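You operate a simulated robot arm through the tools that you are given. There is no shell and no other tool.

You run a simulated robot arm. Do the job below in one go: nothing can be reset, and whatever is moved stays where it is left.

JOB
Form the Lot 92 coil to the size on the job card.
Fine: set the dial, lay it in the nest, bridge over, press down, bridge back; leave the other coil.

Only the result counts: the job must be done as asked and must still hold three seconds after the hand-in. Knocking over, shifting, dropping, spilling or breaking anything else fails it.

ROBOT AND FRAMES
A 5-joint arm with a two-finger parallel gripper, fixed in place. Base frame: the origin is at the foot of the arm, x ahead of it, y to its left, z up; the work surface is at about z = 6. Units: mm, degrees, N and s.
With the tool pointing down near the work surface it reaches from about 260 to 680 mm from the base axis. Its first joint turns from -66.0 to 66.0 degrees. The tool tilts only in the upright plane through the base axis and itself; it spins freely about its own axis. Payload 2.9 kg.
The tool frame sits at the grasp point between the pads (the TCP): z along the fingers, y along the line on which they close. The tips reach 30 mm beyond it. The gripper opens to 110 mm. The fingers are 20 mm wide and 10 mm thick; the gripper's body (48 by 112 mm) begins 55 mm behind the TCP.
Orientation is that of the tool frame in the base frame, as [roll, pitch, yaw] about the fixed x, y, z axes, in that order (R = Rz(yaw) Ry(pitch) Rx(roll)). With the fingers straight down and closing along the base's y, the tool's x points along the base's -x, its y along +y and its z along -z.

CONTROLS
- The arm moves only by the tool move_arm. Its argument "rows" is a list of rows, each a list of 3 entries, a list of its own where there are three numbers: the gripper command, from -1 (shut) to 1 (fully open), values between in proportion, then the shift along the tool's x, y, z in units of 400 mm (1.0 is 400 mm), then the turn, a rotation vector about the tool's x, y, z in units of 60 degrees (1.0 is 60 degrees). In form: [[jaw, [tx, ty, tz], [ax, ay, az]], ...]. A call has 1 to 20 rows; each row is the pose to reach, as a shift and turn from the pose commanded when the call began, along the tool's axes at that moment. A call with a number of a shift or a turn outside -1 to 1 is refused whole. Rows are played at 5 a second. More than 50 mm and 8.6 degrees between two rows, or a gripper value outside its range, and nothing of the call is played. A pose out of reach is approached as far as the arm can. The call stops where the force on the tool passes 50 N (or 10 N more than at its start, if that is more) or the arm is blocked; 0.2 s more then pass. The fingers move at their own pace (about 108 mm/s each) and stop on an object; they squeeze with about 30 N. The grip force told is the motor's: it shows also when the fingers shut on nothing. Time passes only in rows, and 0.2 s behind the last, so rows that repeat a pose let the fingers close. It gives the time, the measured TCP pose, the force on the tool (base axes), the opening and the grip force at its end, in the units of the frame above (readings bear some noise), with the torque about the TCP (base axes, N m) and any sound that the robot's microphone picked up, and new pictures: "views" is both (left out), scene, wrist or none.
- Cameras (640 x 400 px; columns grow to the right, rows downward): "scene" is fixed at [30.4, -450.2, 597.5]; the picture's right is [0.81, -0.59, 0.00], its down [-0.37, -0.51, -0.77] and it looks along [0.46, 0.62, -0.63] (base axes); focal length 310 px, centre (320, 200). "wrist" rides on the gripper at [72, 17, -103] in the tool frame; the picture's right is [-0.23, 0.97, 0.00], its down [-0.76, -0.18, -0.62] and it looks along [-0.61, -0.14, 0.78] (tool axes); focal length 222 px, centre (320, 200). There is no depth. A picture from a camera that has moved, and an enlarged one, comes with that camera's place and axes in the base frame and with its lens.
- inspect(camera, box): a new picture of the part [left, top, right, bottom] of that camera's present view, enlarged. The clock stands still meanwhile.
- job_done(): hands the job in; it is judged then, once.

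Nothing tells you positions but the pictures and the camera data. Unless the task says otherwise, let go and move clear before handing in.

The tools are called after "Emit:" as a command line: name --argument value ..., lists and objects as JSON in quotes. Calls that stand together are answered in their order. move_arm: Moves the arm, as the interface text tells. Its arguments: {"type":"object","properties":{"rows":{"type":"array","items":{"type":"array"}},"views":{"type":"string","enum":["both","scene","wrist","none"]}},"required":["rows"]} The other tools are called the same way: inspect (camera, box) takes an enlarged picture of a part of a camera's view; job_done () hands the job in.

At the start:

```text
time_s: 0.0
tcp_pos: [415.7, -185.9, 364.2]
tcp_rot: [180.0, 0.0, 180.0]
contact_force: [0.7, -0.1, -0.4]
wrist_torque: [-0.01, -0.04, -0.05]
width: 109.9
finger_force: 0.0
```

scene: 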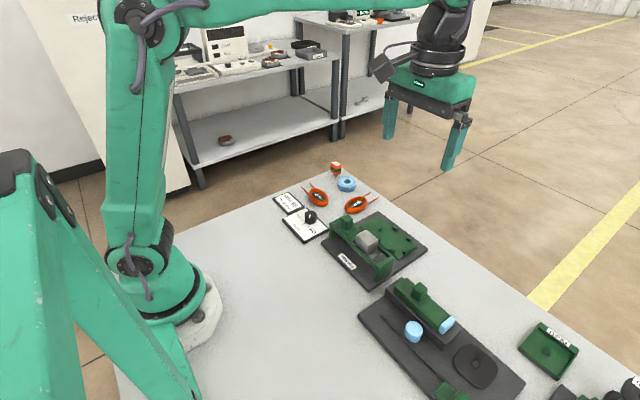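
wrist: 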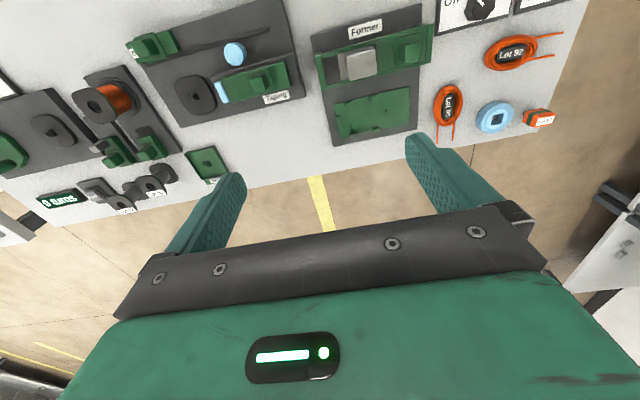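

I see a table with a former press, a dial, job card, two red coils and other fixtures. I'll look closer at each before moving.

Emit:
inspect --camera "scene" --box '[260, 150, 420, 250]'

Emit:
inspect --camera "scene" --box '[310, 200, 440, 290]'

Emit:
inspect --camera "wrist" --box '[300, 0, 580, 160]'

Emit:
inspect --camera "scene" --box '[350, 260, 640, 400]'

```text
4.00 times, centred on (340, 200) of scene
camera zoom: at [30.4, -450.2, 597.5], right [0.81, -0.59, 0.0], down [-0.37, -0.51, -0.77], along [0.46, 0.62, -0.63], focal length 1240 px, centre (240, 200)
```

zoom: 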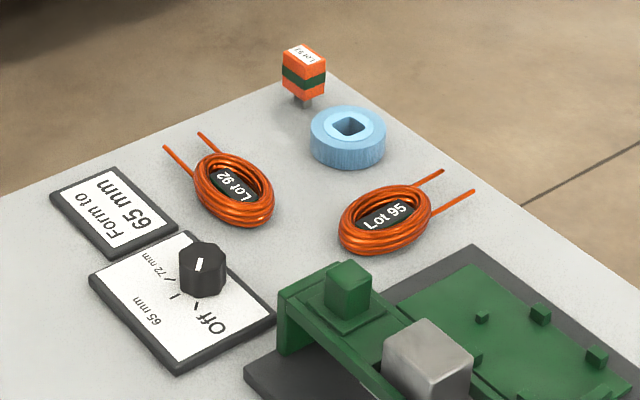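

```text
4.44 times, centred on (375, 245) of scene
camera zoom: at [30.4, -450.2, 597.5], right [0.81, -0.59, 0.0], down [-0.37, -0.51, -0.77], along [0.46, 0.62, -0.63], focal length 1378 px, centre (76, 0)
```

zoom: 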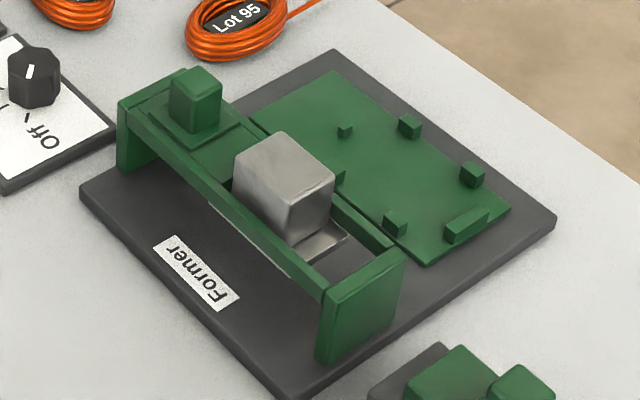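

```text
2.29 times, centred on (440, 80) of wrist
camera zoom: at [342.1, -170.3, 467.1], right [0.23, 0.97, 0.0], down [0.76, -0.18, 0.62], along [0.61, -0.14, -0.78], focal length 508 px, centre (46, 474)
```

zoom: 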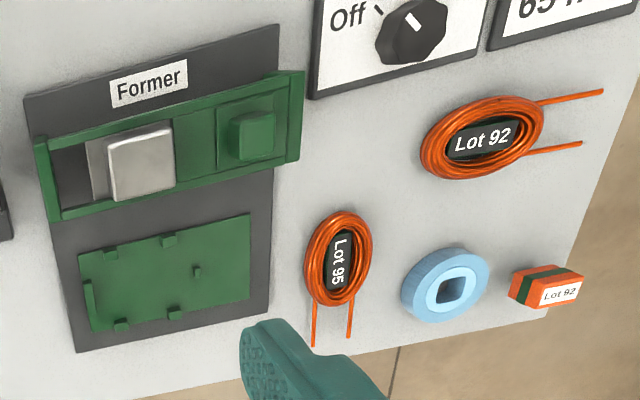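

```text
2.21 times, centred on (495, 330) of scene
camera zoom: at [30.4, -450.2, 597.5], right [0.81, -0.59, 0.0], down [-0.37, -0.51, -0.77], along [0.46, 0.62, -0.63], focal length 684 px, centre (-66, -87)
```

zoom: 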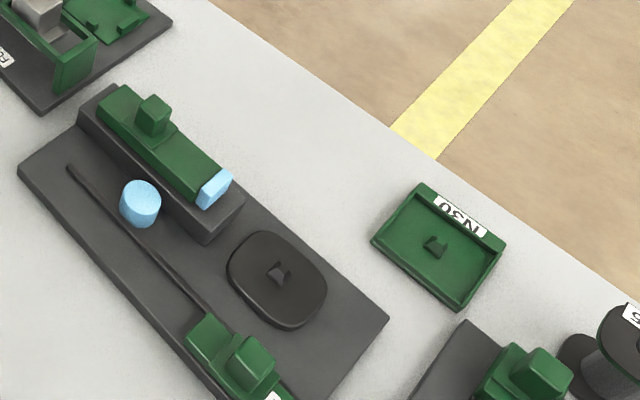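

The Former is near (470, -100), the Lot 92 coil near (460, 138) with its leads toward +y, and the job card says 65 mm. I'll move the wrist camera closer to the former to read its mechanism.

Emit:
move_arm --rows '[[1, [0.043, 0.058, 0.052], [0, 0, 0]], [1, [0.086, 0.116, 0.104], [0, 0, 0]], [1, [0.129, 0.174, 0.156], [0, 0, 0]], [1, [0.172, 0.232, 0.208], [0, 0, 0]], [1, [0.215, 0.29, 0.26], [0, 0, 0]]]' --views "both"

```text
time_s: 1.2
tcp_pos: [328.6, -70.6, 260.0]
tcp_rot: [180.0, 0.1, 180.0]
contact_force: [-0.7, 0.3, -0.3]
wrist_torque: [0.0, -0.01, 0.01]
width: 110.0
finger_force: 0.0
camera wrist: at [255.4, -54.4, 362.8], right [0.23, 0.97, 0.0], down [0.76, -0.18, 0.62], along [0.61, -0.14, -0.78], focal length 222 px, centre (320, 200)
```

scene: 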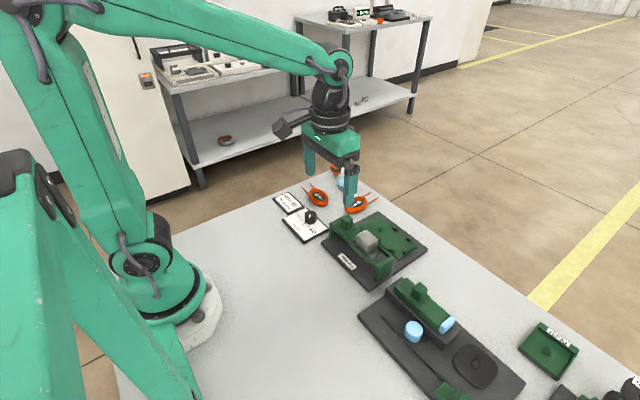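
wrist: 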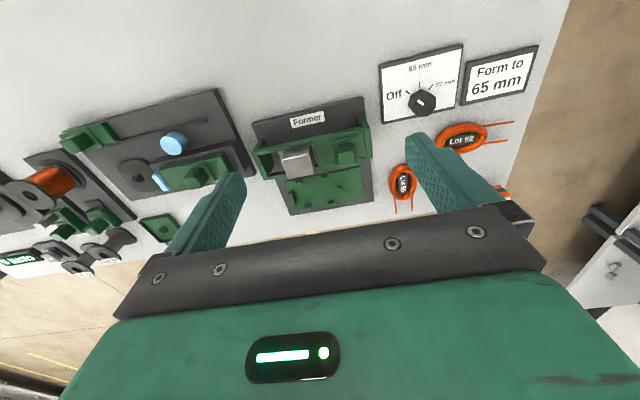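

Emit:
inspect --camera "wrist" --box '[240, 90, 400, 220]'

Emit:
inspect --camera "wrist" --box '[370, 30, 550, 140]'

Emit:
inspect --camera "wrist" --box '[380, 110, 540, 220]'

```text
3.08 times, centred on (320, 155) of wrist
camera zoom: at [255.4, -54.4, 362.8], right [0.23, 0.97, 0.0], down [0.76, -0.18, 0.62], along [0.61, -0.14, -0.78], focal length 684 px, centre (320, 338)
```

zoom: 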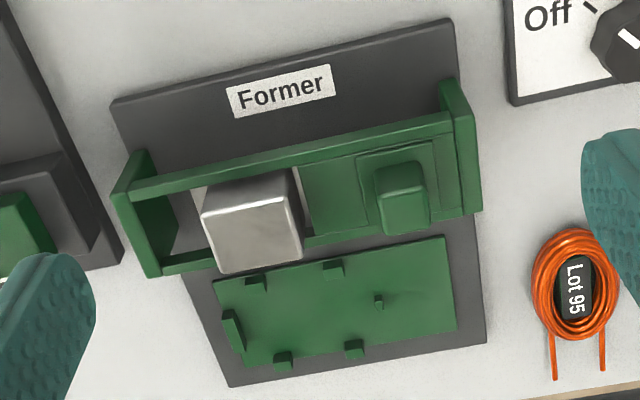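

```text
3.56 times, centred on (460, 85) of wrist
camera zoom: at [255.4, -54.4, 362.8], right [0.23, 0.97, 0.0], down [0.76, -0.18, 0.62], along [0.61, -0.14, -0.78], focal length 790 px, centre (-178, 609)
```

zoom: 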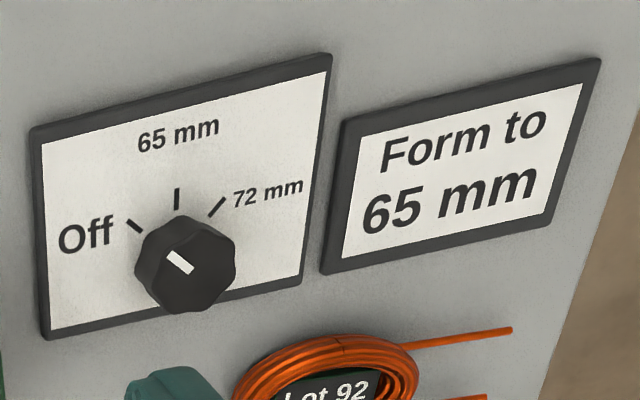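

```text
3.64 times, centred on (460, 165) of wrist
camera zoom: at [255.4, -54.4, 362.8], right [0.23, 0.97, 0.0], down [0.76, -0.18, 0.62], along [0.61, -0.14, -0.78], focal length 808 px, centre (-189, 327)
```

zoom: 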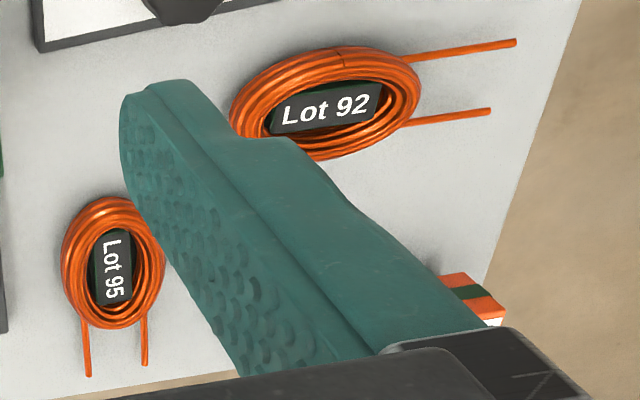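

The bridge spans the base and slides along +x over the pegged nest. The silver block is the press head and the green block on the bridge is its handle. The dial (centre ~(380, 70)) points to Off, with 65 mm one 45° step clockwise. I'll look from above the dial.

Emit:
move_arm --rows '[[1, [-0.032, 0.088, 0.05], [0, 0, 0]], [1, [-0.064, 0.176, 0.1], [0, 0, 0]], [1, [-0.096, 0.264, 0.15], [0, 0, 0]], [1, [-0.1285, 0.3515, 0.2], [0, 0, 0]]]' --views "wrist"

Emit:
inspect --camera "wrist" --box '[220, 10, 420, 135]'

```text
time_s: 2.2
tcp_pos: [383.7, 68.4, 182.0]
tcp_rot: [-179.9, 0.0, 180.0]
contact_force: [0.1, 0.5, -0.7]
wrist_torque: [-0.01, 0.03, -0.08]
width: 109.9
finger_force: 0.0
camera wrist: at [309.8, 85.0, 284.4], right [0.23, 0.97, 0.0], down [0.76, -0.18, 0.62], along [0.61, -0.14, -0.78], focal length 222 px, centre (320, 200)
```

wrist: 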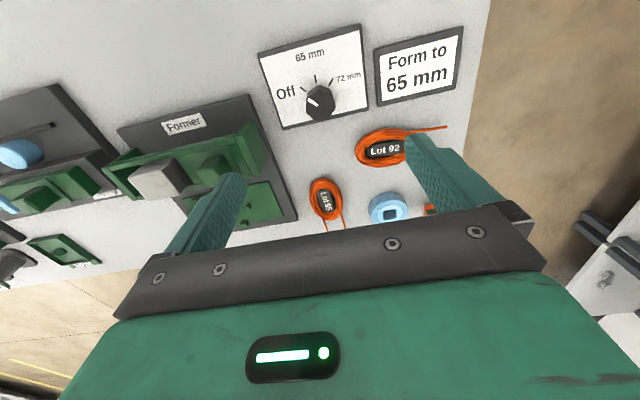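

```text
3.20 times, centred on (320, 72) of wrist
camera zoom: at [309.8, 85.0, 284.4], right [0.23, 0.97, 0.0], down [0.76, -0.18, 0.62], along [0.61, -0.14, -0.78], focal length 711 px, centre (320, 608)
```

zoom: 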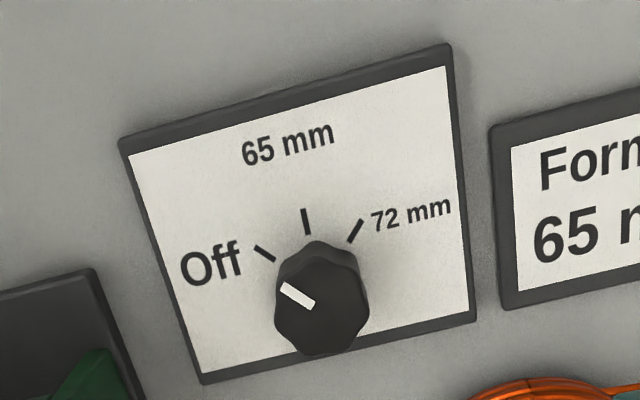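

Emit:
inspect --camera "wrist" --box '[290, 65, 350, 125]'

Emit:
inspect --camera "scene" --box '[280, 195, 340, 235]'

Emit:
inspect --camera "wrist" --box '[90, 70, 310, 240]'

Emit:
inspect --camera "wrist" --box '[300, 110, 460, 220]'

```text
6.67 times, centred on (320, 95) of wrist
camera zoom: at [309.8, 85.0, 284.4], right [0.23, 0.97, 0.0], down [0.76, -0.18, 0.62], along [0.61, -0.14, -0.78], focal length 1481 px, centre (320, 900)
```

zoom: 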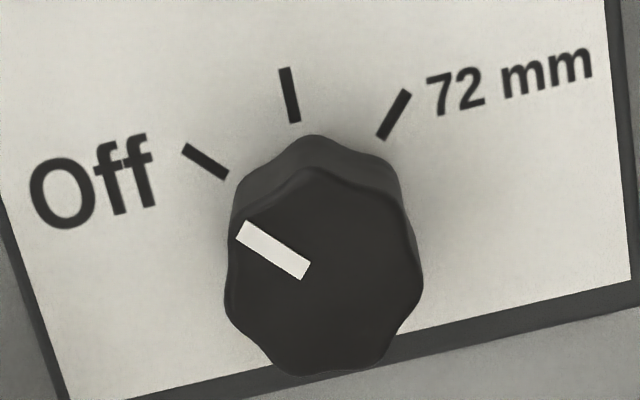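

```text
10.00 times, centred on (310, 215) of scene
camera zoom: at [30.4, -450.3, 597.5], right [0.81, -0.59, 0.0], down [-0.37, -0.51, -0.77], along [0.46, 0.62, -0.63], focal length 3101 px, centre (420, 50)
```

zoom: 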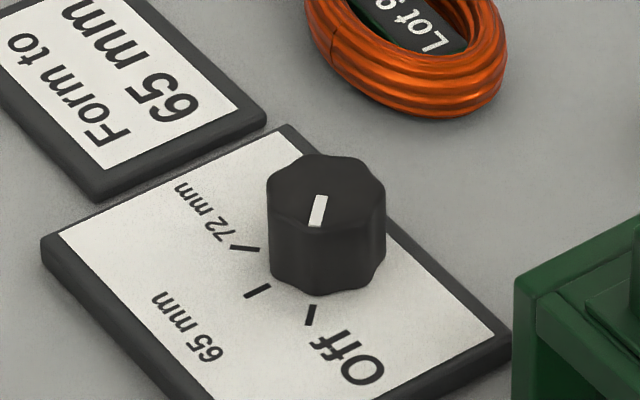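

```text
2.35 times, centred on (200, 155) of wrist
camera zoom: at [309.8, 85.0, 284.4], right [0.23, 0.97, 0.0], down [0.76, -0.18, 0.62], along [0.61, -0.14, -0.78], focal length 523 px, centre (602, 306)
```

zoom: 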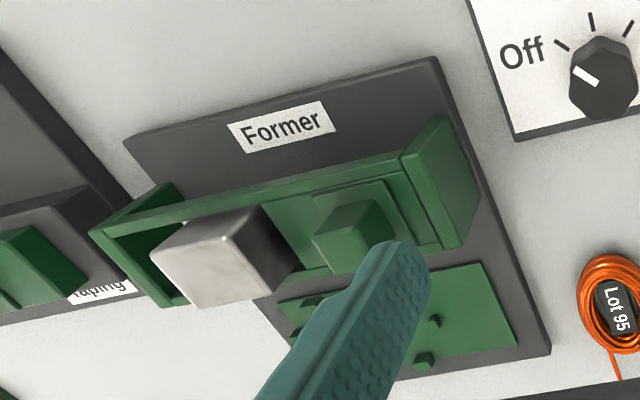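

```text
3.64 times, centred on (380, 165) of wrist
camera zoom: at [309.8, 85.0, 284.4], right [0.23, 0.97, 0.0], down [0.76, -0.18, 0.62], along [0.61, -0.14, -0.78], focal length 808 px, centre (102, 327)
```

zoom: 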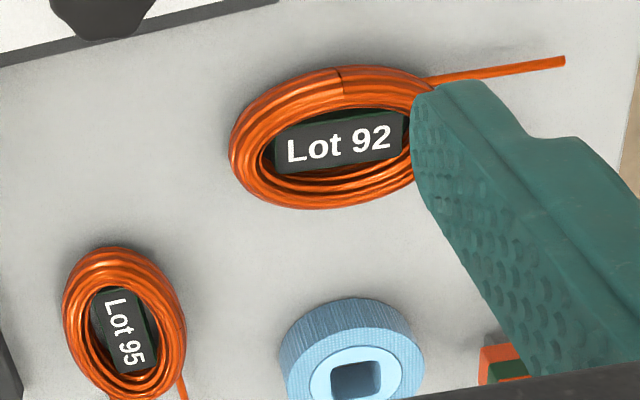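

The dial knob is at about (378, 70) with its top near z = 40. I'll hold still briefly to see how well the arm settles onto the commanded pose.

Emit:
move_arm --rows '[[1, [0, 0, 0], [0, 0, 0]], [1, [0, 0, 0], [0, 0, 0]], [1, [0, 0, 0], [0, 0, 0]]]' --views "wrist"

```text
time_s: 3.0
tcp_pos: [383.4, 67.4, 182.6]
tcp_rot: [-179.9, 0.0, -179.9]
contact_force: [-0.6, -0.7, 0.2]
wrist_torque: [-0.01, -0.01, -0.04]
width: 110.1
finger_force: 0.0
camera wrist: at [309.7, 84.6, 284.7], right [0.23, 0.97, 0.0], down [0.76, -0.18, 0.62], along [0.61, -0.14, -0.78], focal length 222 px, centre (320, 200)
```

wrist: 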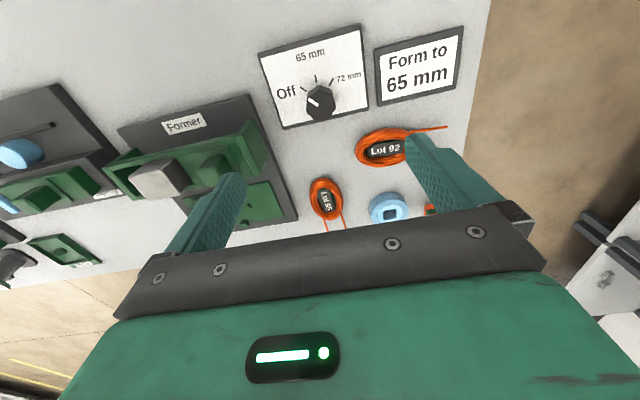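

The arm settles within 2–3 mm. I'll centre over the dial knob and descend part way with the jaws partly closed, then check alignment.

Emit:
move_arm --rows '[[0.2, [0.0148, 0.0048, 0.06], [0, 0, 0]], [0.2, [0.0148, 0.0048, 0.12], [0, 0, 0]], [0.2, [0.0148, 0.0048, 0.18], [0, 0, 0]], [0.2, [0.0148, 0.0048, 0.18], [0, 0, 0]]]' --views "both"

Emit:
inspect --camera "wrist" --box '[220, 40, 420, 165]'

Emit:
inspect --camera "scene" --box '[260, 160, 360, 240]'

```text
time_s: 4.0
tcp_pos: [374.8, 69.2, 106.9]
tcp_rot: [-180.0, 0.0, -180.0]
contact_force: [0.1, -0.2, 0.0]
wrist_torque: [-0.02, 0.01, 0.04]
width: 65.9
finger_force: 0.0
camera wrist: at [301.4, 86.3, 210.1], right [0.23, 0.97, 0.0], down [0.76, -0.18, 0.62], along [0.61, -0.14, -0.78], focal length 222 px, centre (320, 200)
```

scene: 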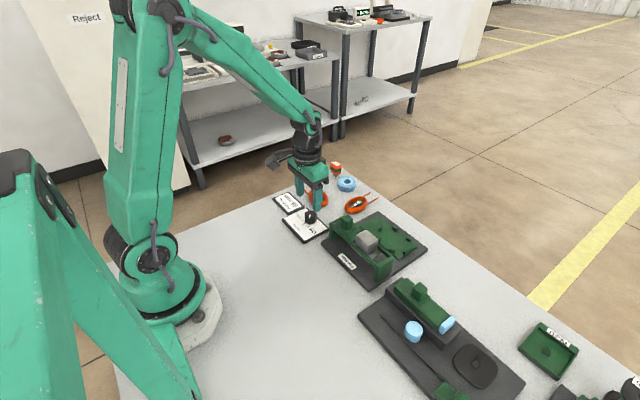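
wrist: 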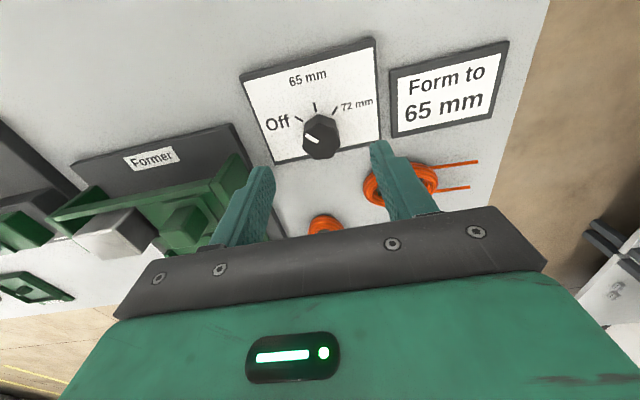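

```text
3.20 times, centred on (320, 102) of wrist
camera zoom: at [301.4, 86.3, 210.1], right [0.23, 0.97, 0.0], down [0.76, -0.18, 0.62], along [0.61, -0.14, -0.78], focal length 711 px, centre (320, 512)
```

zoom: 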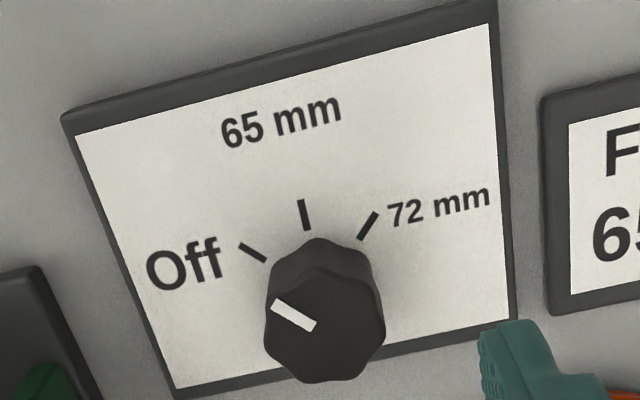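

```text
5.00 times, centred on (310, 200) of scene
camera zoom: at [30.4, -450.2, 597.5], right [0.81, -0.59, 0.0], down [-0.37, -0.51, -0.77], along [0.46, 0.62, -0.63], focal length 1550 px, centre (370, 200)
```

zoom: 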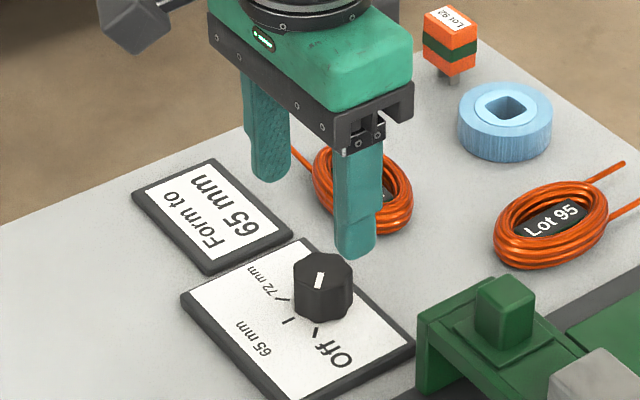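

The knob centre works out at about (378.5, 70) with its top near z = 32. I'll shift slightly, descend around it, and look before closing.

Emit:
move_arm --rows '[[0.2, [-0.0095, 0.0025, 0.05], [0, 0, 0]], [0.2, [-0.0095, 0.0025, 0.1], [0, 0, 0]], [0.2, [-0.0095, 0.0025, 0.15], [0, 0, 0]], [0.2, [-0.0095, 0.0025, 0.15], [0, 0, 0]]]' --views "both"

Emit:
inspect --camera "wrist" --box '[220, 90, 420, 215]'

Emit:
inspect --camera "scene" --box '[270, 180, 350, 240]'

```text
time_s: 5.0
tcp_pos: [380.0, 73.6, 47.9]
tcp_rot: [179.9, 0.1, -180.0]
contact_force: [-0.2, -0.3, 0.9]
wrist_torque: [0.02, -0.04, 0.01]
width: 66.1
finger_force: 0.0
camera wrist: at [306.4, 89.2, 150.4], right [0.23, 0.97, 0.0], down [0.76, -0.18, 0.62], along [0.61, -0.14, -0.78], focal length 222 px, centre (320, 200)
```

scene: 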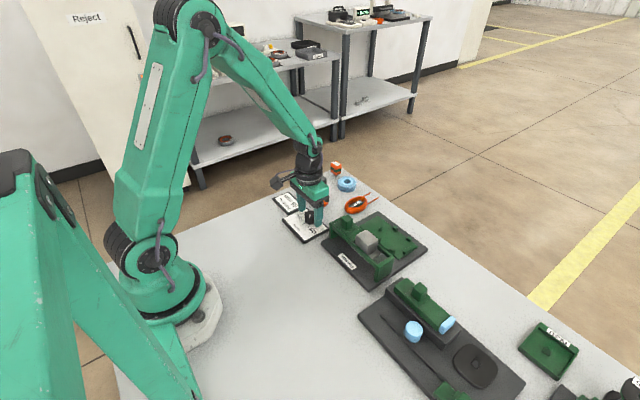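
wrist: 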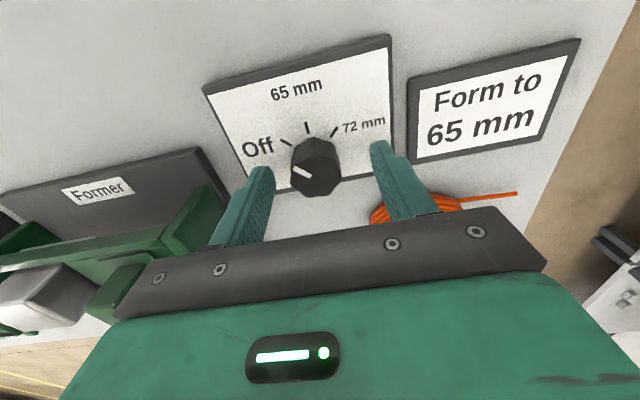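

```text
3.20 times, centred on (320, 152) of wrist
camera zoom: at [306.4, 89.2, 150.4], right [0.23, 0.97, 0.0], down [0.76, -0.18, 0.62], along [0.61, -0.14, -0.78], focal length 711 px, centre (320, 352)
```

zoom: 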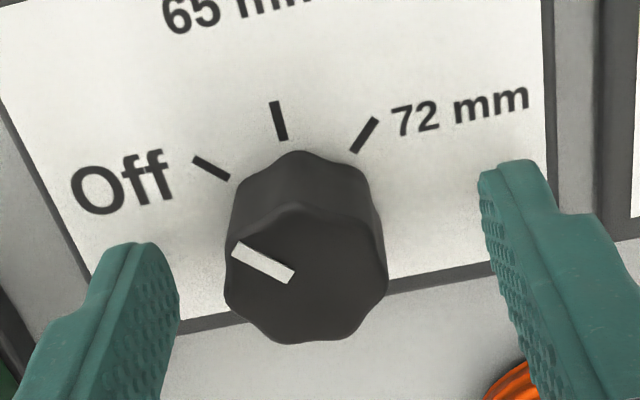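

```text
6.67 times, centred on (310, 210) of scene
camera zoom: at [30.4, -450.2, 597.5], right [0.81, -0.59, 0.0], down [-0.37, -0.51, -0.77], along [0.46, 0.62, -0.63], focal length 2067 px, centre (387, 133)
```

zoom: 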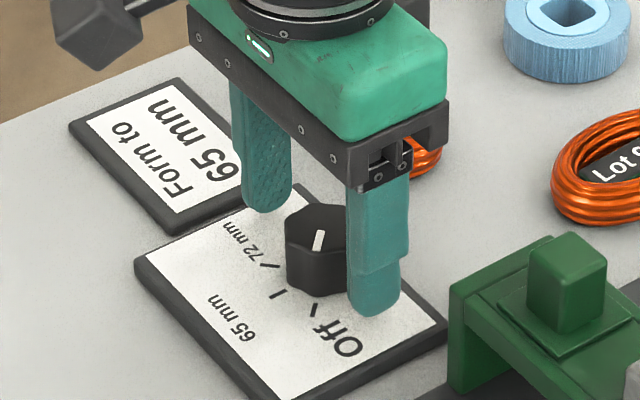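

The knob sits about 2.7 mm to the −y side of the tool axis, so I'll shift by that amount and close on it.

Emit:
move_arm --rows '[[0.2, [0, -0.0068, 0.003], [0, 0, 0]], [0.2, [0, -0.0068, 0.003], [0, 0, 0]], [-0.2, [0, -0.0068, 0.003], [0, 0, 0]], [-0.4, [0, -0.0068, 0.003], [0, 0, 0]], [-1, [0, -0.0068, 0.003], [0, 0, 0]], [-1, [0, -0.0068, 0.003], [0, 0, 0]], [-1, [0, -0.0068, 0.003], [0, 0, 0]]]' --views "wrist"

Emit:
inspect --camera "wrist" --box '[220, 90, 420, 215]'

```text
time_s: 6.6
tcp_pos: [379.3, 69.7, 47.2]
tcp_rot: [180.0, 0.1, 180.0]
contact_force: [-0.2, -9.6, 1.3]
wrist_torque: [0.18, -0.11, 0.01]
width: 31.2
finger_force: 44.8
camera wrist: at [305.7, 86.1, 149.5], right [0.23, 0.97, 0.0], down [0.76, -0.18, 0.62], along [0.61, -0.14, -0.78], focal length 222 px, centre (320, 200)
```

wrist: 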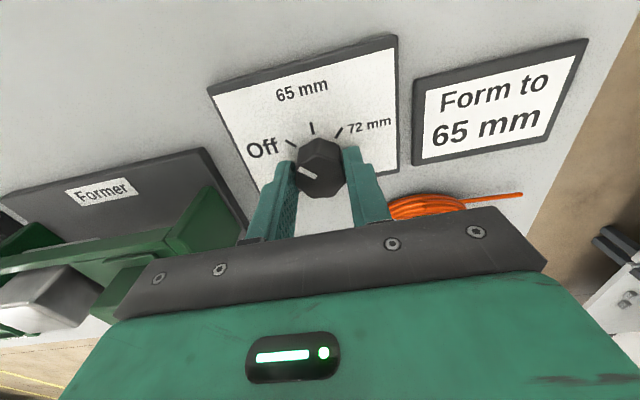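

```text
3.20 times, centred on (320, 152) of wrist
camera zoom: at [305.7, 86.1, 149.5], right [0.23, 0.97, 0.0], down [0.76, -0.18, 0.62], along [0.61, -0.14, -0.78], focal length 711 px, centre (320, 352)
```

zoom: 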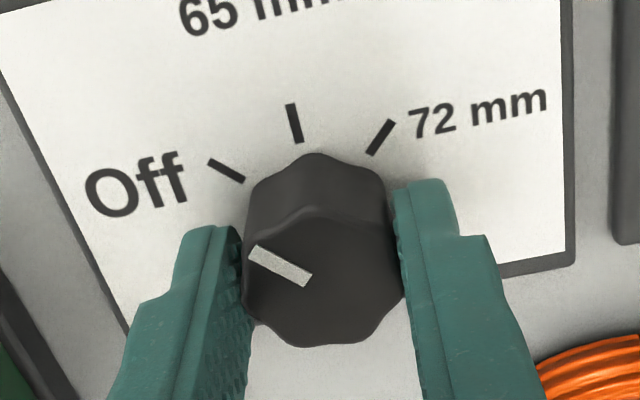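

Grip on the knob is firm. I'll now turn it clockwise (seen from above) by 45° in small steps.

Emit:
move_arm --rows '[[-1, [0, -0.001, 0], [0, 0, 0.1]], [-1, [0, -0.001, 0], [0, 0, 0.2]], [-1, [0, -0.001, 0], [0, 0, 0.3]], [-1, [0, -0.001, 0], [0, 0, 0.4]], [-1, [0, -0.001, 0], [0, 0, 0.4]]]' --views "wrist"

Emit:
inspect --camera "wrist" --box '[220, 90, 420, 215]'

```text
time_s: 7.8
tcp_pos: [379.7, 70.3, 46.8]
tcp_rot: [-179.9, -0.1, 155.7]
contact_force: [-12.4, -14.8, 24.7]
wrist_torque: [0.06, 0.7, -0.02]
width: 31.2
finger_force: 44.8
camera wrist: at [319.1, 114.5, 149.5], right [0.61, 0.8, 0.0], down [0.62, -0.47, 0.62], along [0.49, -0.38, -0.78], focal length 222 px, centre (320, 200)
```

wrist: 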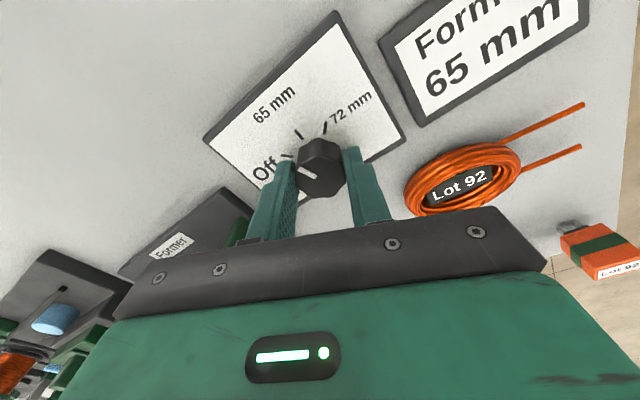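

```text
3.20 times, centred on (320, 152) of wrist
camera zoom: at [319.1, 114.5, 149.5], right [0.61, 0.8, 0.0], down [0.62, -0.47, 0.62], along [0.49, -0.38, -0.78], focal length 711 px, centre (320, 352)
```

zoom: 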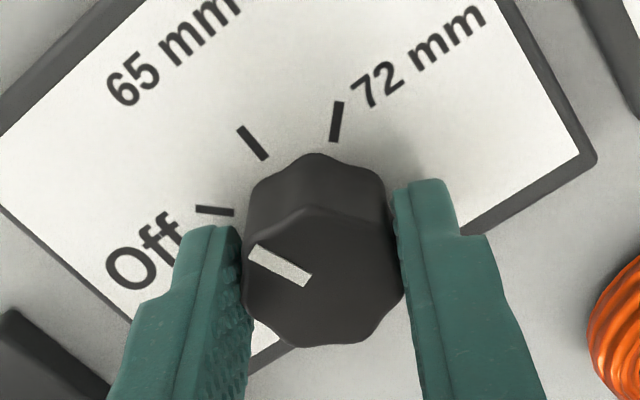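

The knob follows the gripper (about 24° so far). I'll relax the side load a little and finish the remaining 21°.

Emit:
move_arm --rows '[[-1, [0, -0.002, -0.0015], [0, 0, 0.1]], [-1, [0, -0.002, -0.0015], [0, 0, 0.2]], [-1, [0, -0.002, -0.0015], [0, 0, 0.3]], [-1, [0, -0.002, -0.0015], [0, 0, 0.35]], [-1, [0, -0.002, -0.0015], [0, 0, 0.35]]]' --views "wrist"

Emit:
inspect --camera "wrist" --box '[220, 90, 420, 215]'

Emit:
inspect --camera "scene" --box '[270, 180, 350, 240]'

```text
time_s: 9.0
tcp_pos: [380.4, 70.9, 46.8]
tcp_rot: [180.0, 0.0, 134.9]
contact_force: [10.9, 14.7, -26.9]
wrist_torque: [0.0, 0.28, 0.04]
width: 31.3
finger_force: 44.6
camera wrist: at [338.8, 132.8, 149.4], right [0.85, 0.53, 0.0], down [0.41, -0.66, 0.62], along [0.33, -0.53, -0.78], focal length 222 px, centre (320, 200)
```

wrist: 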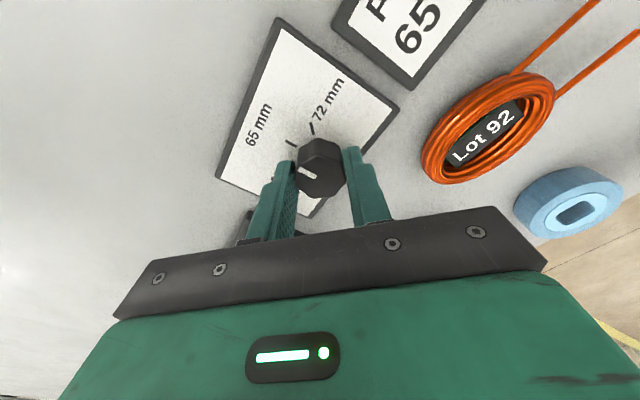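

```text
3.20 times, centred on (320, 152) of wrist
camera zoom: at [338.8, 132.8, 149.4], right [0.85, 0.53, 0.0], down [0.41, -0.66, 0.62], along [0.33, -0.53, -0.78], focal length 711 px, centre (320, 352)
```

zoom: 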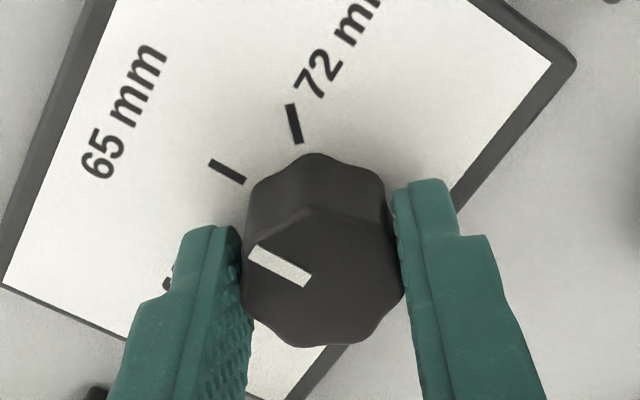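

```text
6.67 times, centred on (310, 210) of scene
camera zoom: at [30.6, -450.2, 597.5], right [0.81, -0.59, 0.0], down [-0.37, -0.51, -0.77], along [0.46, 0.62, -0.63], focal length 2067 px, centre (387, 133)
```

zoom: 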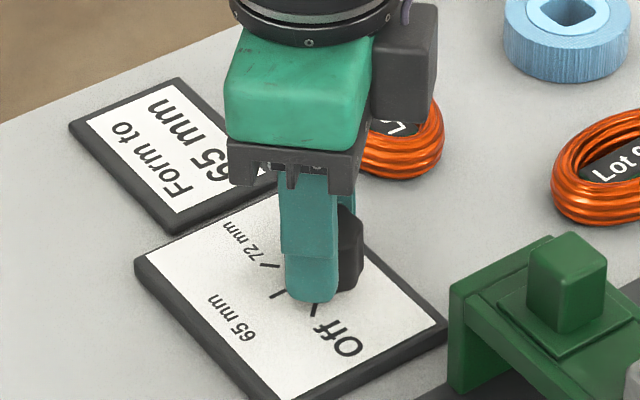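

The 65 mm tick now sits exactly where the Off tick was relative to the pointer. I'll release, rise straight up, and confirm the dial reading.

Emit:
move_arm --rows '[[-0.2, [0, 0, 0], [0, 0, 0]], [0.0, [0, 0, 0], [0, 0, 0]], [0.0, [0, 0, -0.02], [0, 0, 0]], [0.0, [0, 0, -0.12], [0, 0, 0]], [0.0, [0, 0, -0.24], [0, 0, 0]], [0.0, [0, 0, -0.34], [0, 0, 0]], [0.0, [0, 0, -0.34], [0, 0, 0]]]' --views "both"

Emit:
inspect --camera "wrist" --box '[220, 30, 420, 155]'

Emit:
inspect --camera "scene" --box '[270, 180, 350, 240]'

```text
time_s: 10.6
tcp_pos: [381.9, 67.6, 183.6]
tcp_rot: [-180.0, 0.0, 135.0]
contact_force: [0.6, 0.4, -0.2]
wrist_torque: [-0.01, -0.01, 0.02]
width: 55.1
finger_force: 0.0
camera wrist: at [341.5, 129.8, 287.3], right [0.85, 0.53, 0.0], down [0.41, -0.66, 0.62], along [0.33, -0.53, -0.78], focal length 222 px, centre (320, 200)
```

scene: 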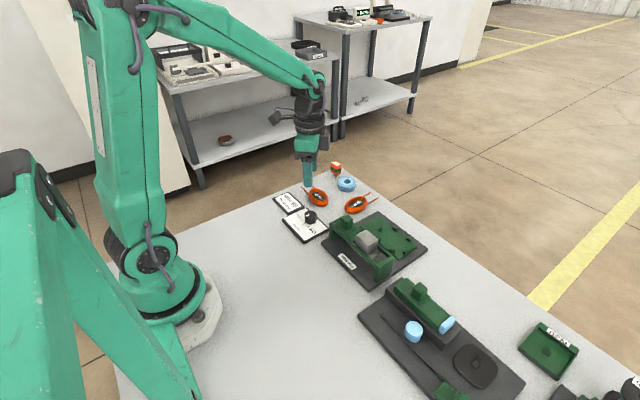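
wrist: 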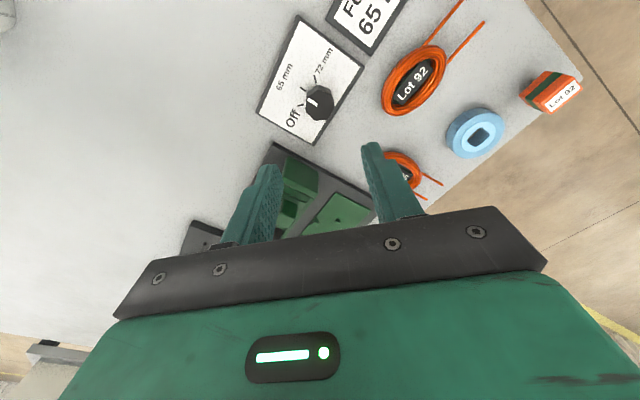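

```text
3.20 times, centred on (320, 92) of wrist
camera zoom: at [341.5, 129.8, 287.3], right [0.85, 0.53, 0.0], down [0.41, -0.66, 0.62], along [0.33, -0.53, -0.78], focal length 711 px, centre (320, 544)
```

zoom: 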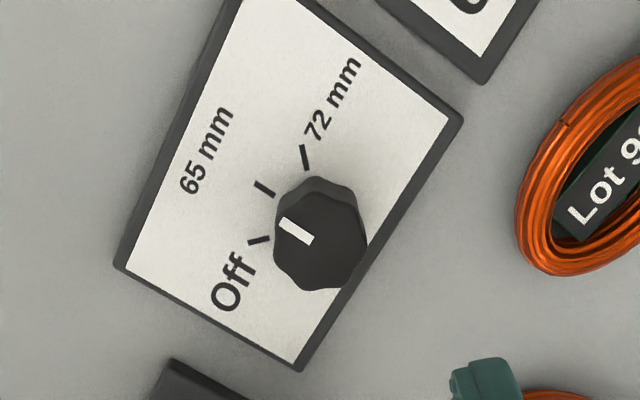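

```text
6.67 times, centred on (310, 210) of scene
camera zoom: at [30.4, -450.2, 597.5], right [0.81, -0.59, 0.0], down [-0.37, -0.51, -0.77], along [0.46, 0.62, -0.63], focal length 2067 px, centre (387, 133)
```

zoom: 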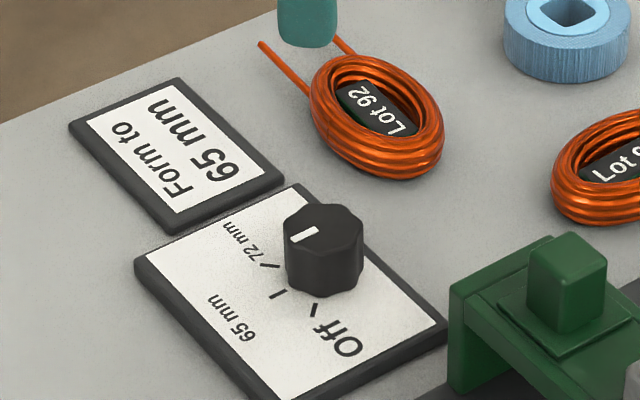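

The dial pointer now aligns with the 65 mm tick. Next I'll swing above the Lot 92 coil with the jaws closing along x, and look down.

Emit:
move_arm --rows '[[0.5, [-0.0016, 0.0432, 0], [0, 0, 0.125]], [0.5, [-0.0032, 0.0864, 0], [0, 0, 0.25]], [0.5, [-0.0048, 0.1296, 0], [0, 0, 0.375]], [0.5, [-0.0064, 0.1728, 0], [0, 0, 0.5]], [0.5, [-0.008, 0.216, 0], [0, 0, 0.625]], [0.5, [-0.01, 0.259, 0], [0, 0, 0.75]], [0.5, [-0.01, 0.259, 0], [0, 0, 0.75]], [0.5, [-0.01, 0.259, 0], [0, 0, 0.75]]]' --views "both"

Emit:
inspect --camera "wrist" --box '[220, 30, 420, 155]'

Emit:
inspect --camera "scene" --box '[260, 150, 420, 250]'

```text
time_s: 12.4
tcp_pos: [454.8, 140.0, 182.2]
tcp_rot: [180.0, -0.1, 90.0]
contact_force: [0.1, 0.2, 0.5]
wrist_torque: [0.03, 0.0, 0.03]
width: 82.6
finger_force: 0.0
camera wrist: at [471.1, 211.0, 284.6], right [0.97, -0.23, 0.0], down [-0.18, -0.76, 0.62], along [-0.14, -0.61, -0.78], focal length 222 px, centre (320, 200)
```

scene: 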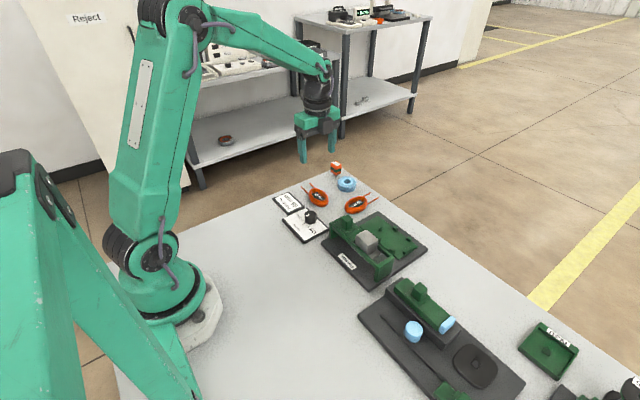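
wrist: 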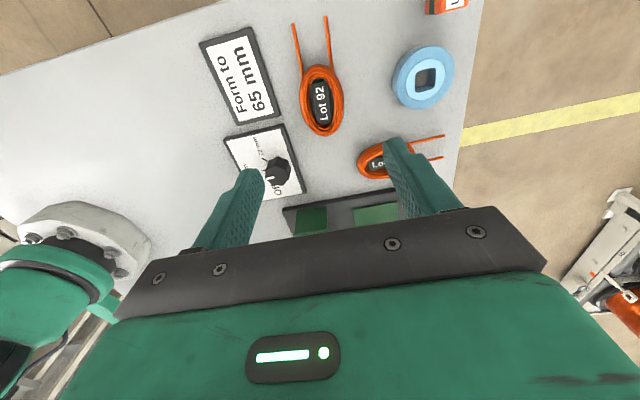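

```text
3.20 times, centred on (320, 92) of wrist
camera zoom: at [471.1, 211.0, 284.6], right [0.97, -0.23, 0.0], down [-0.18, -0.76, 0.62], along [-0.14, -0.61, -0.78], focal length 711 px, centre (320, 544)
```

zoom: 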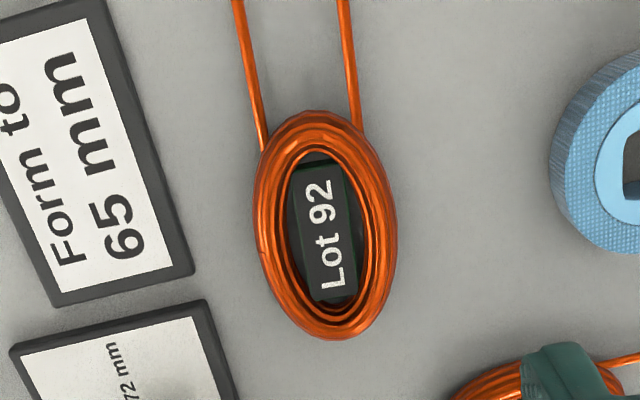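

```text
4.00 times, centred on (340, 200) of scene
camera zoom: at [30.4, -450.2, 597.5], right [0.81, -0.59, 0.0], down [-0.37, -0.51, -0.77], along [0.46, 0.62, -0.63], focal length 1240 px, centre (240, 200)
```

zoom: 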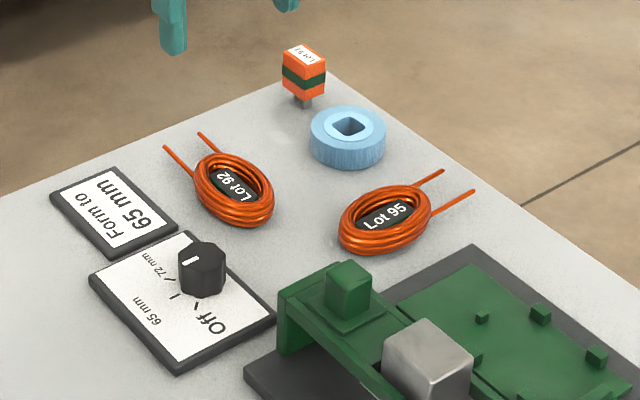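

The dial reads 65 mm. The coil centre is about 4.7 mm to +x of the tool axis, with its long axis turned about 4.5° clockwise. I'll align to it, narrow the jaws to clear the job card, and descend part way.

Emit:
move_arm --rows '[[0.3, [0, 0.0118, 0.0], [0, 0, 0.075]], [0.3, [0, 0.0118, 0.09], [0, 0, 0.075]], [0.3, [0, 0.0118, 0.18], [0, 0, 0.075]], [0.3, [0, 0.0118, 0.18], [0, 0, 0.075]], [0.3, [0, 0.0118, 0.18], [0, 0, 0.075]]]' --views "both"

Emit:
inspect --camera "wrist" --box '[220, 50, 420, 175]'

Emit:
inspect --camera "scene" --box '[260, 150, 360, 230]'

```text
time_s: 13.6
tcp_pos: [459.6, 139.8, 108.9]
tcp_rot: [180.0, -0.1, 85.5]
contact_force: [-0.7, 0.7, -0.2]
wrist_torque: [-0.02, -0.04, 0.02]
width: 71.7
finger_force: 0.0
camera wrist: at [481.4, 209.6, 213.2], right [0.95, -0.3, 0.0], down [-0.24, -0.75, 0.62], along [-0.19, -0.59, -0.78], focal length 222 px, centre (320, 200)
```

scene: 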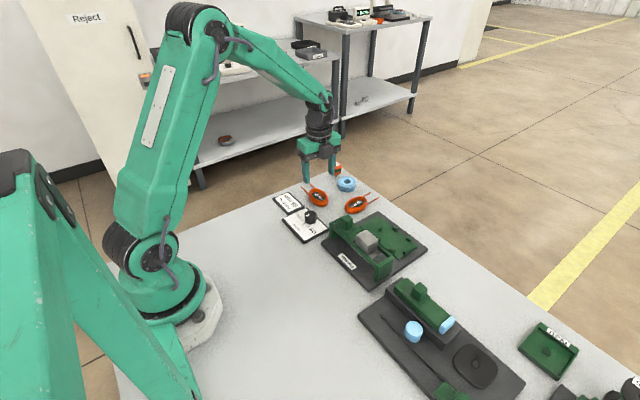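
wrist: 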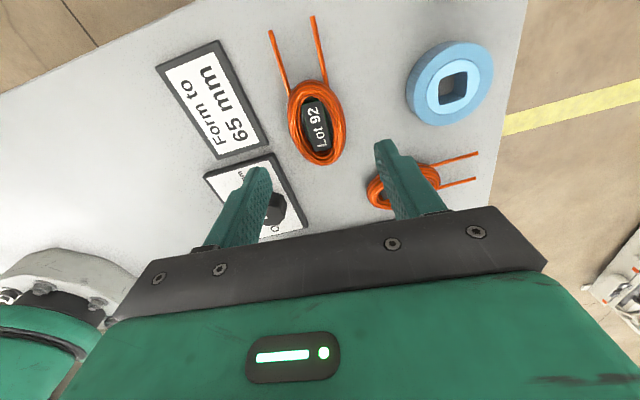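

```text
3.20 times, centred on (320, 112) of wrist
camera zoom: at [481.4, 209.6, 213.2], right [0.95, -0.3, 0.0], down [-0.24, -0.75, 0.62], along [-0.19, -0.59, -0.78], focal length 711 px, centre (320, 480)
```

zoom: 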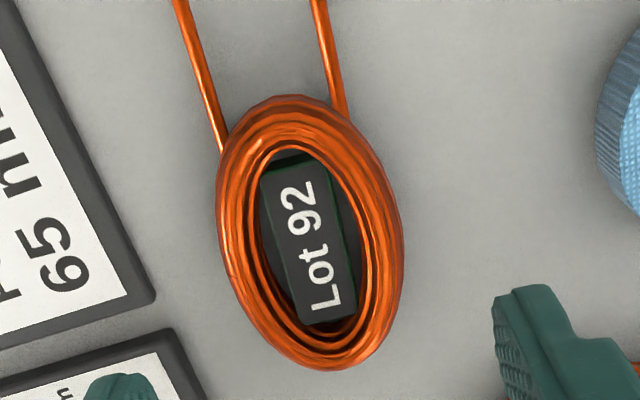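

```text
5.00 times, centred on (310, 190) of scene
camera zoom: at [30.4, -450.2, 597.5], right [0.81, -0.59, 0.0], down [-0.37, -0.51, -0.77], along [0.46, 0.62, -0.63], focal length 1550 px, centre (370, 250)
```

zoom: 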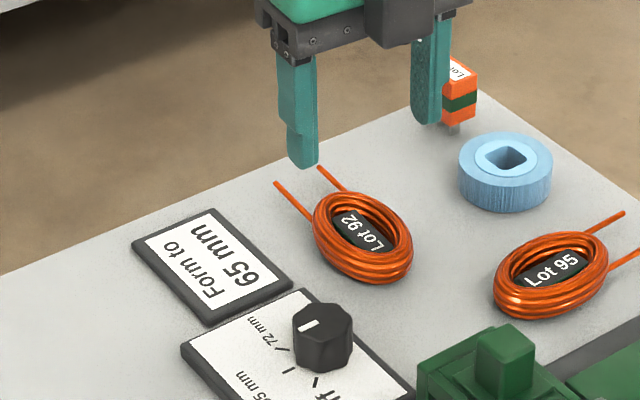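

The gripper is well aligned with the coil, needing about −1.5 mm along the closing axis. I'll descend so the tips are just above the table at the coil's sides.

Emit:
move_arm --rows '[[0.3, [0, -0.0038, 0.06], [0, 0, 0]], [0.3, [0, -0.0038, 0.12], [0, 0, 0]], [0.3, [0, -0.0038, 0.17], [0, 0, 0]], [0.3, [0, -0.0038, 0.17], [0, 0, 0]]]' --views "both"

Emit:
inspect --camera "wrist" --box '[220, 90, 420, 215]'

Emit:
inspect --camera "scene" --box '[270, 160, 370, 240]'

```text
time_s: 14.6
tcp_pos: [457.9, 138.2, 43.9]
tcp_rot: [179.9, -0.1, 85.4]
contact_force: [0.9, 0.2, 0.2]
wrist_torque: [-0.01, 0.0, 0.03]
width: 71.7
finger_force: 0.0
camera wrist: at [479.2, 208.5, 146.5], right [0.95, -0.3, 0.0], down [-0.24, -0.75, 0.62], along [-0.19, -0.59, -0.78], focal length 222 px, centre (320, 200)
```

scene: 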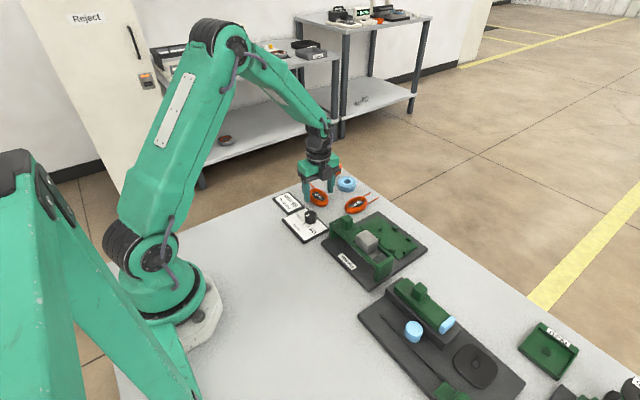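
wrist: 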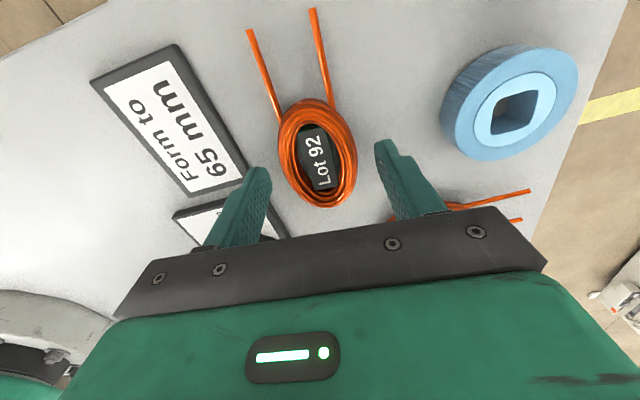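

```text
3.20 times, centred on (320, 152) of wrist
camera zoom: at [479.2, 208.5, 146.5], right [0.95, -0.3, 0.0], down [-0.24, -0.75, 0.62], along [-0.19, -0.59, -0.78], focal length 711 px, centre (320, 352)
```

zoom: 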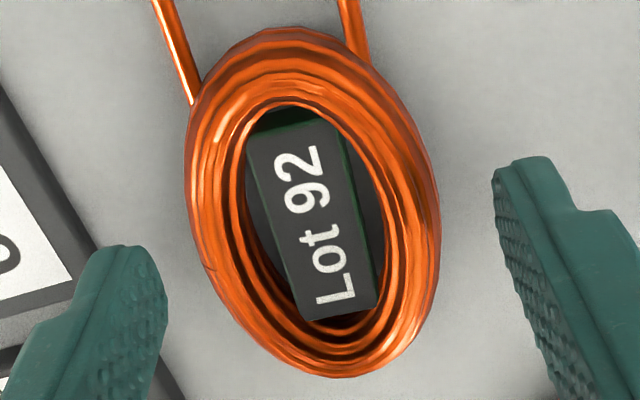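

```text
5.00 times, centred on (320, 200) of scene
camera zoom: at [30.4, -450.2, 597.5], right [0.81, -0.59, 0.0], down [-0.37, -0.51, -0.77], along [0.46, 0.62, -0.63], focal length 1550 px, centre (320, 200)
```

zoom: 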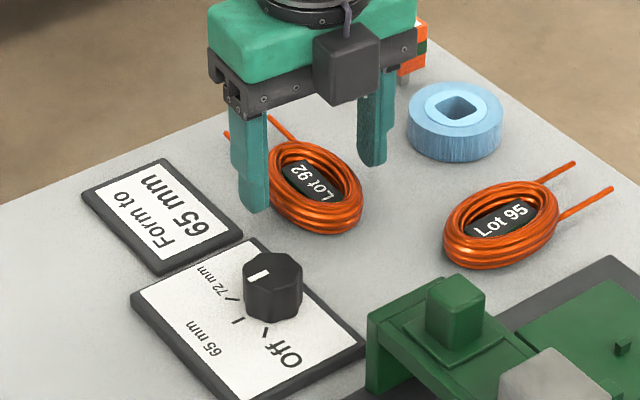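

The coil is centred between the fingers. I'll lower another 4 mm and close on it.

Emit:
move_arm --rows '[[0.3, [0, 0.001, 0.01], [0, 0, 0]], [0.3, [0, 0.001, 0.01], [0, 0, 0]], [0.1, [0, 0.001, 0.01], [0, 0, 0]], [-0.05, [0, 0.001, 0.01], [0, 0, 0]], [-0.3, [0, 0.001, 0.01], [0, 0, 0]], [-1, [0, 0.001, 0.01], [0, 0, 0]], [-1, [0, 0.001, 0.01], [0, 0, 0]], [-1, [0, 0.001, 0.01], [0, 0, 0]]]' --views "both"

Emit:
inspect --camera "wrist" --box '[220, 90, 420, 215]'

Emit:
inspect --camera "scene" --box '[270, 160, 370, 240]'

```text
time_s: 16.4
tcp_pos: [458.5, 139.0, 39.7]
tcp_rot: [-179.9, 0.0, 85.5]
contact_force: [0.5, -0.4, 0.1]
wrist_torque: [0.0, -0.01, -0.04]
width: 49.2
finger_force: 29.8
camera wrist: at [479.5, 208.8, 142.3], right [0.95, -0.3, 0.0], down [-0.24, -0.75, 0.62], along [-0.19, -0.59, -0.78], focal length 222 px, centre (320, 200)
```

scene: 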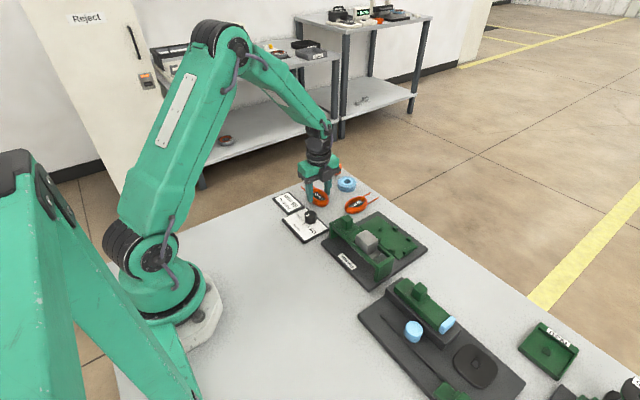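
wrist: 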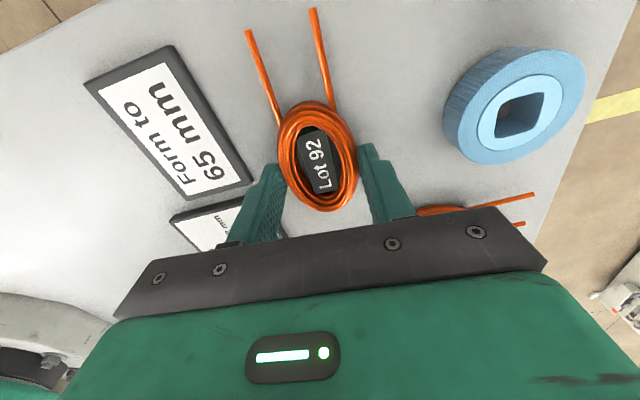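

```text
3.20 times, centred on (320, 152) of wrist
camera zoom: at [479.5, 208.8, 142.3], right [0.95, -0.3, 0.0], down [-0.24, -0.75, 0.62], along [-0.19, -0.59, -0.78], focal length 711 px, centre (320, 352)
```

zoom: 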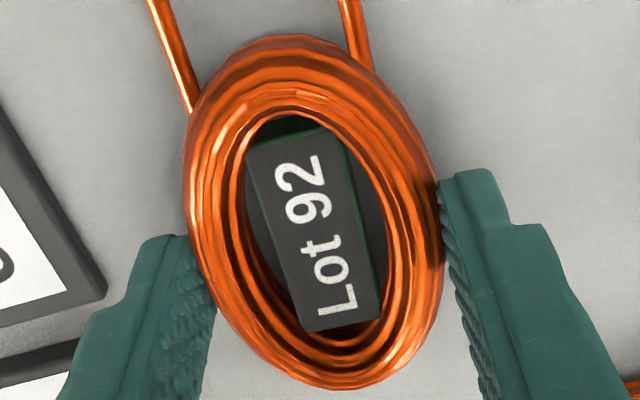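

```text
5.00 times, centred on (320, 200) of scene
camera zoom: at [30.4, -450.2, 597.5], right [0.81, -0.59, 0.0], down [-0.37, -0.51, -0.77], along [0.46, 0.62, -0.63], focal length 1550 px, centre (320, 200)
```

zoom: 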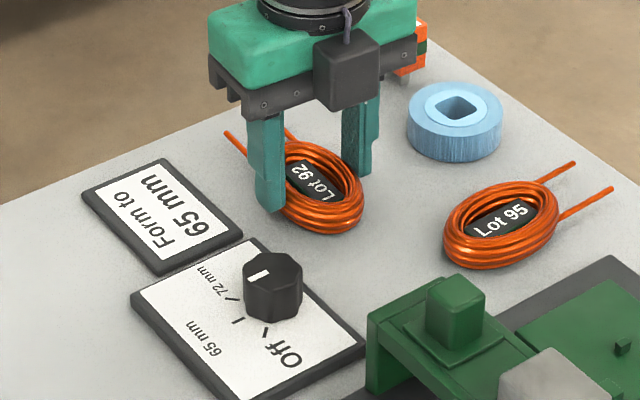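

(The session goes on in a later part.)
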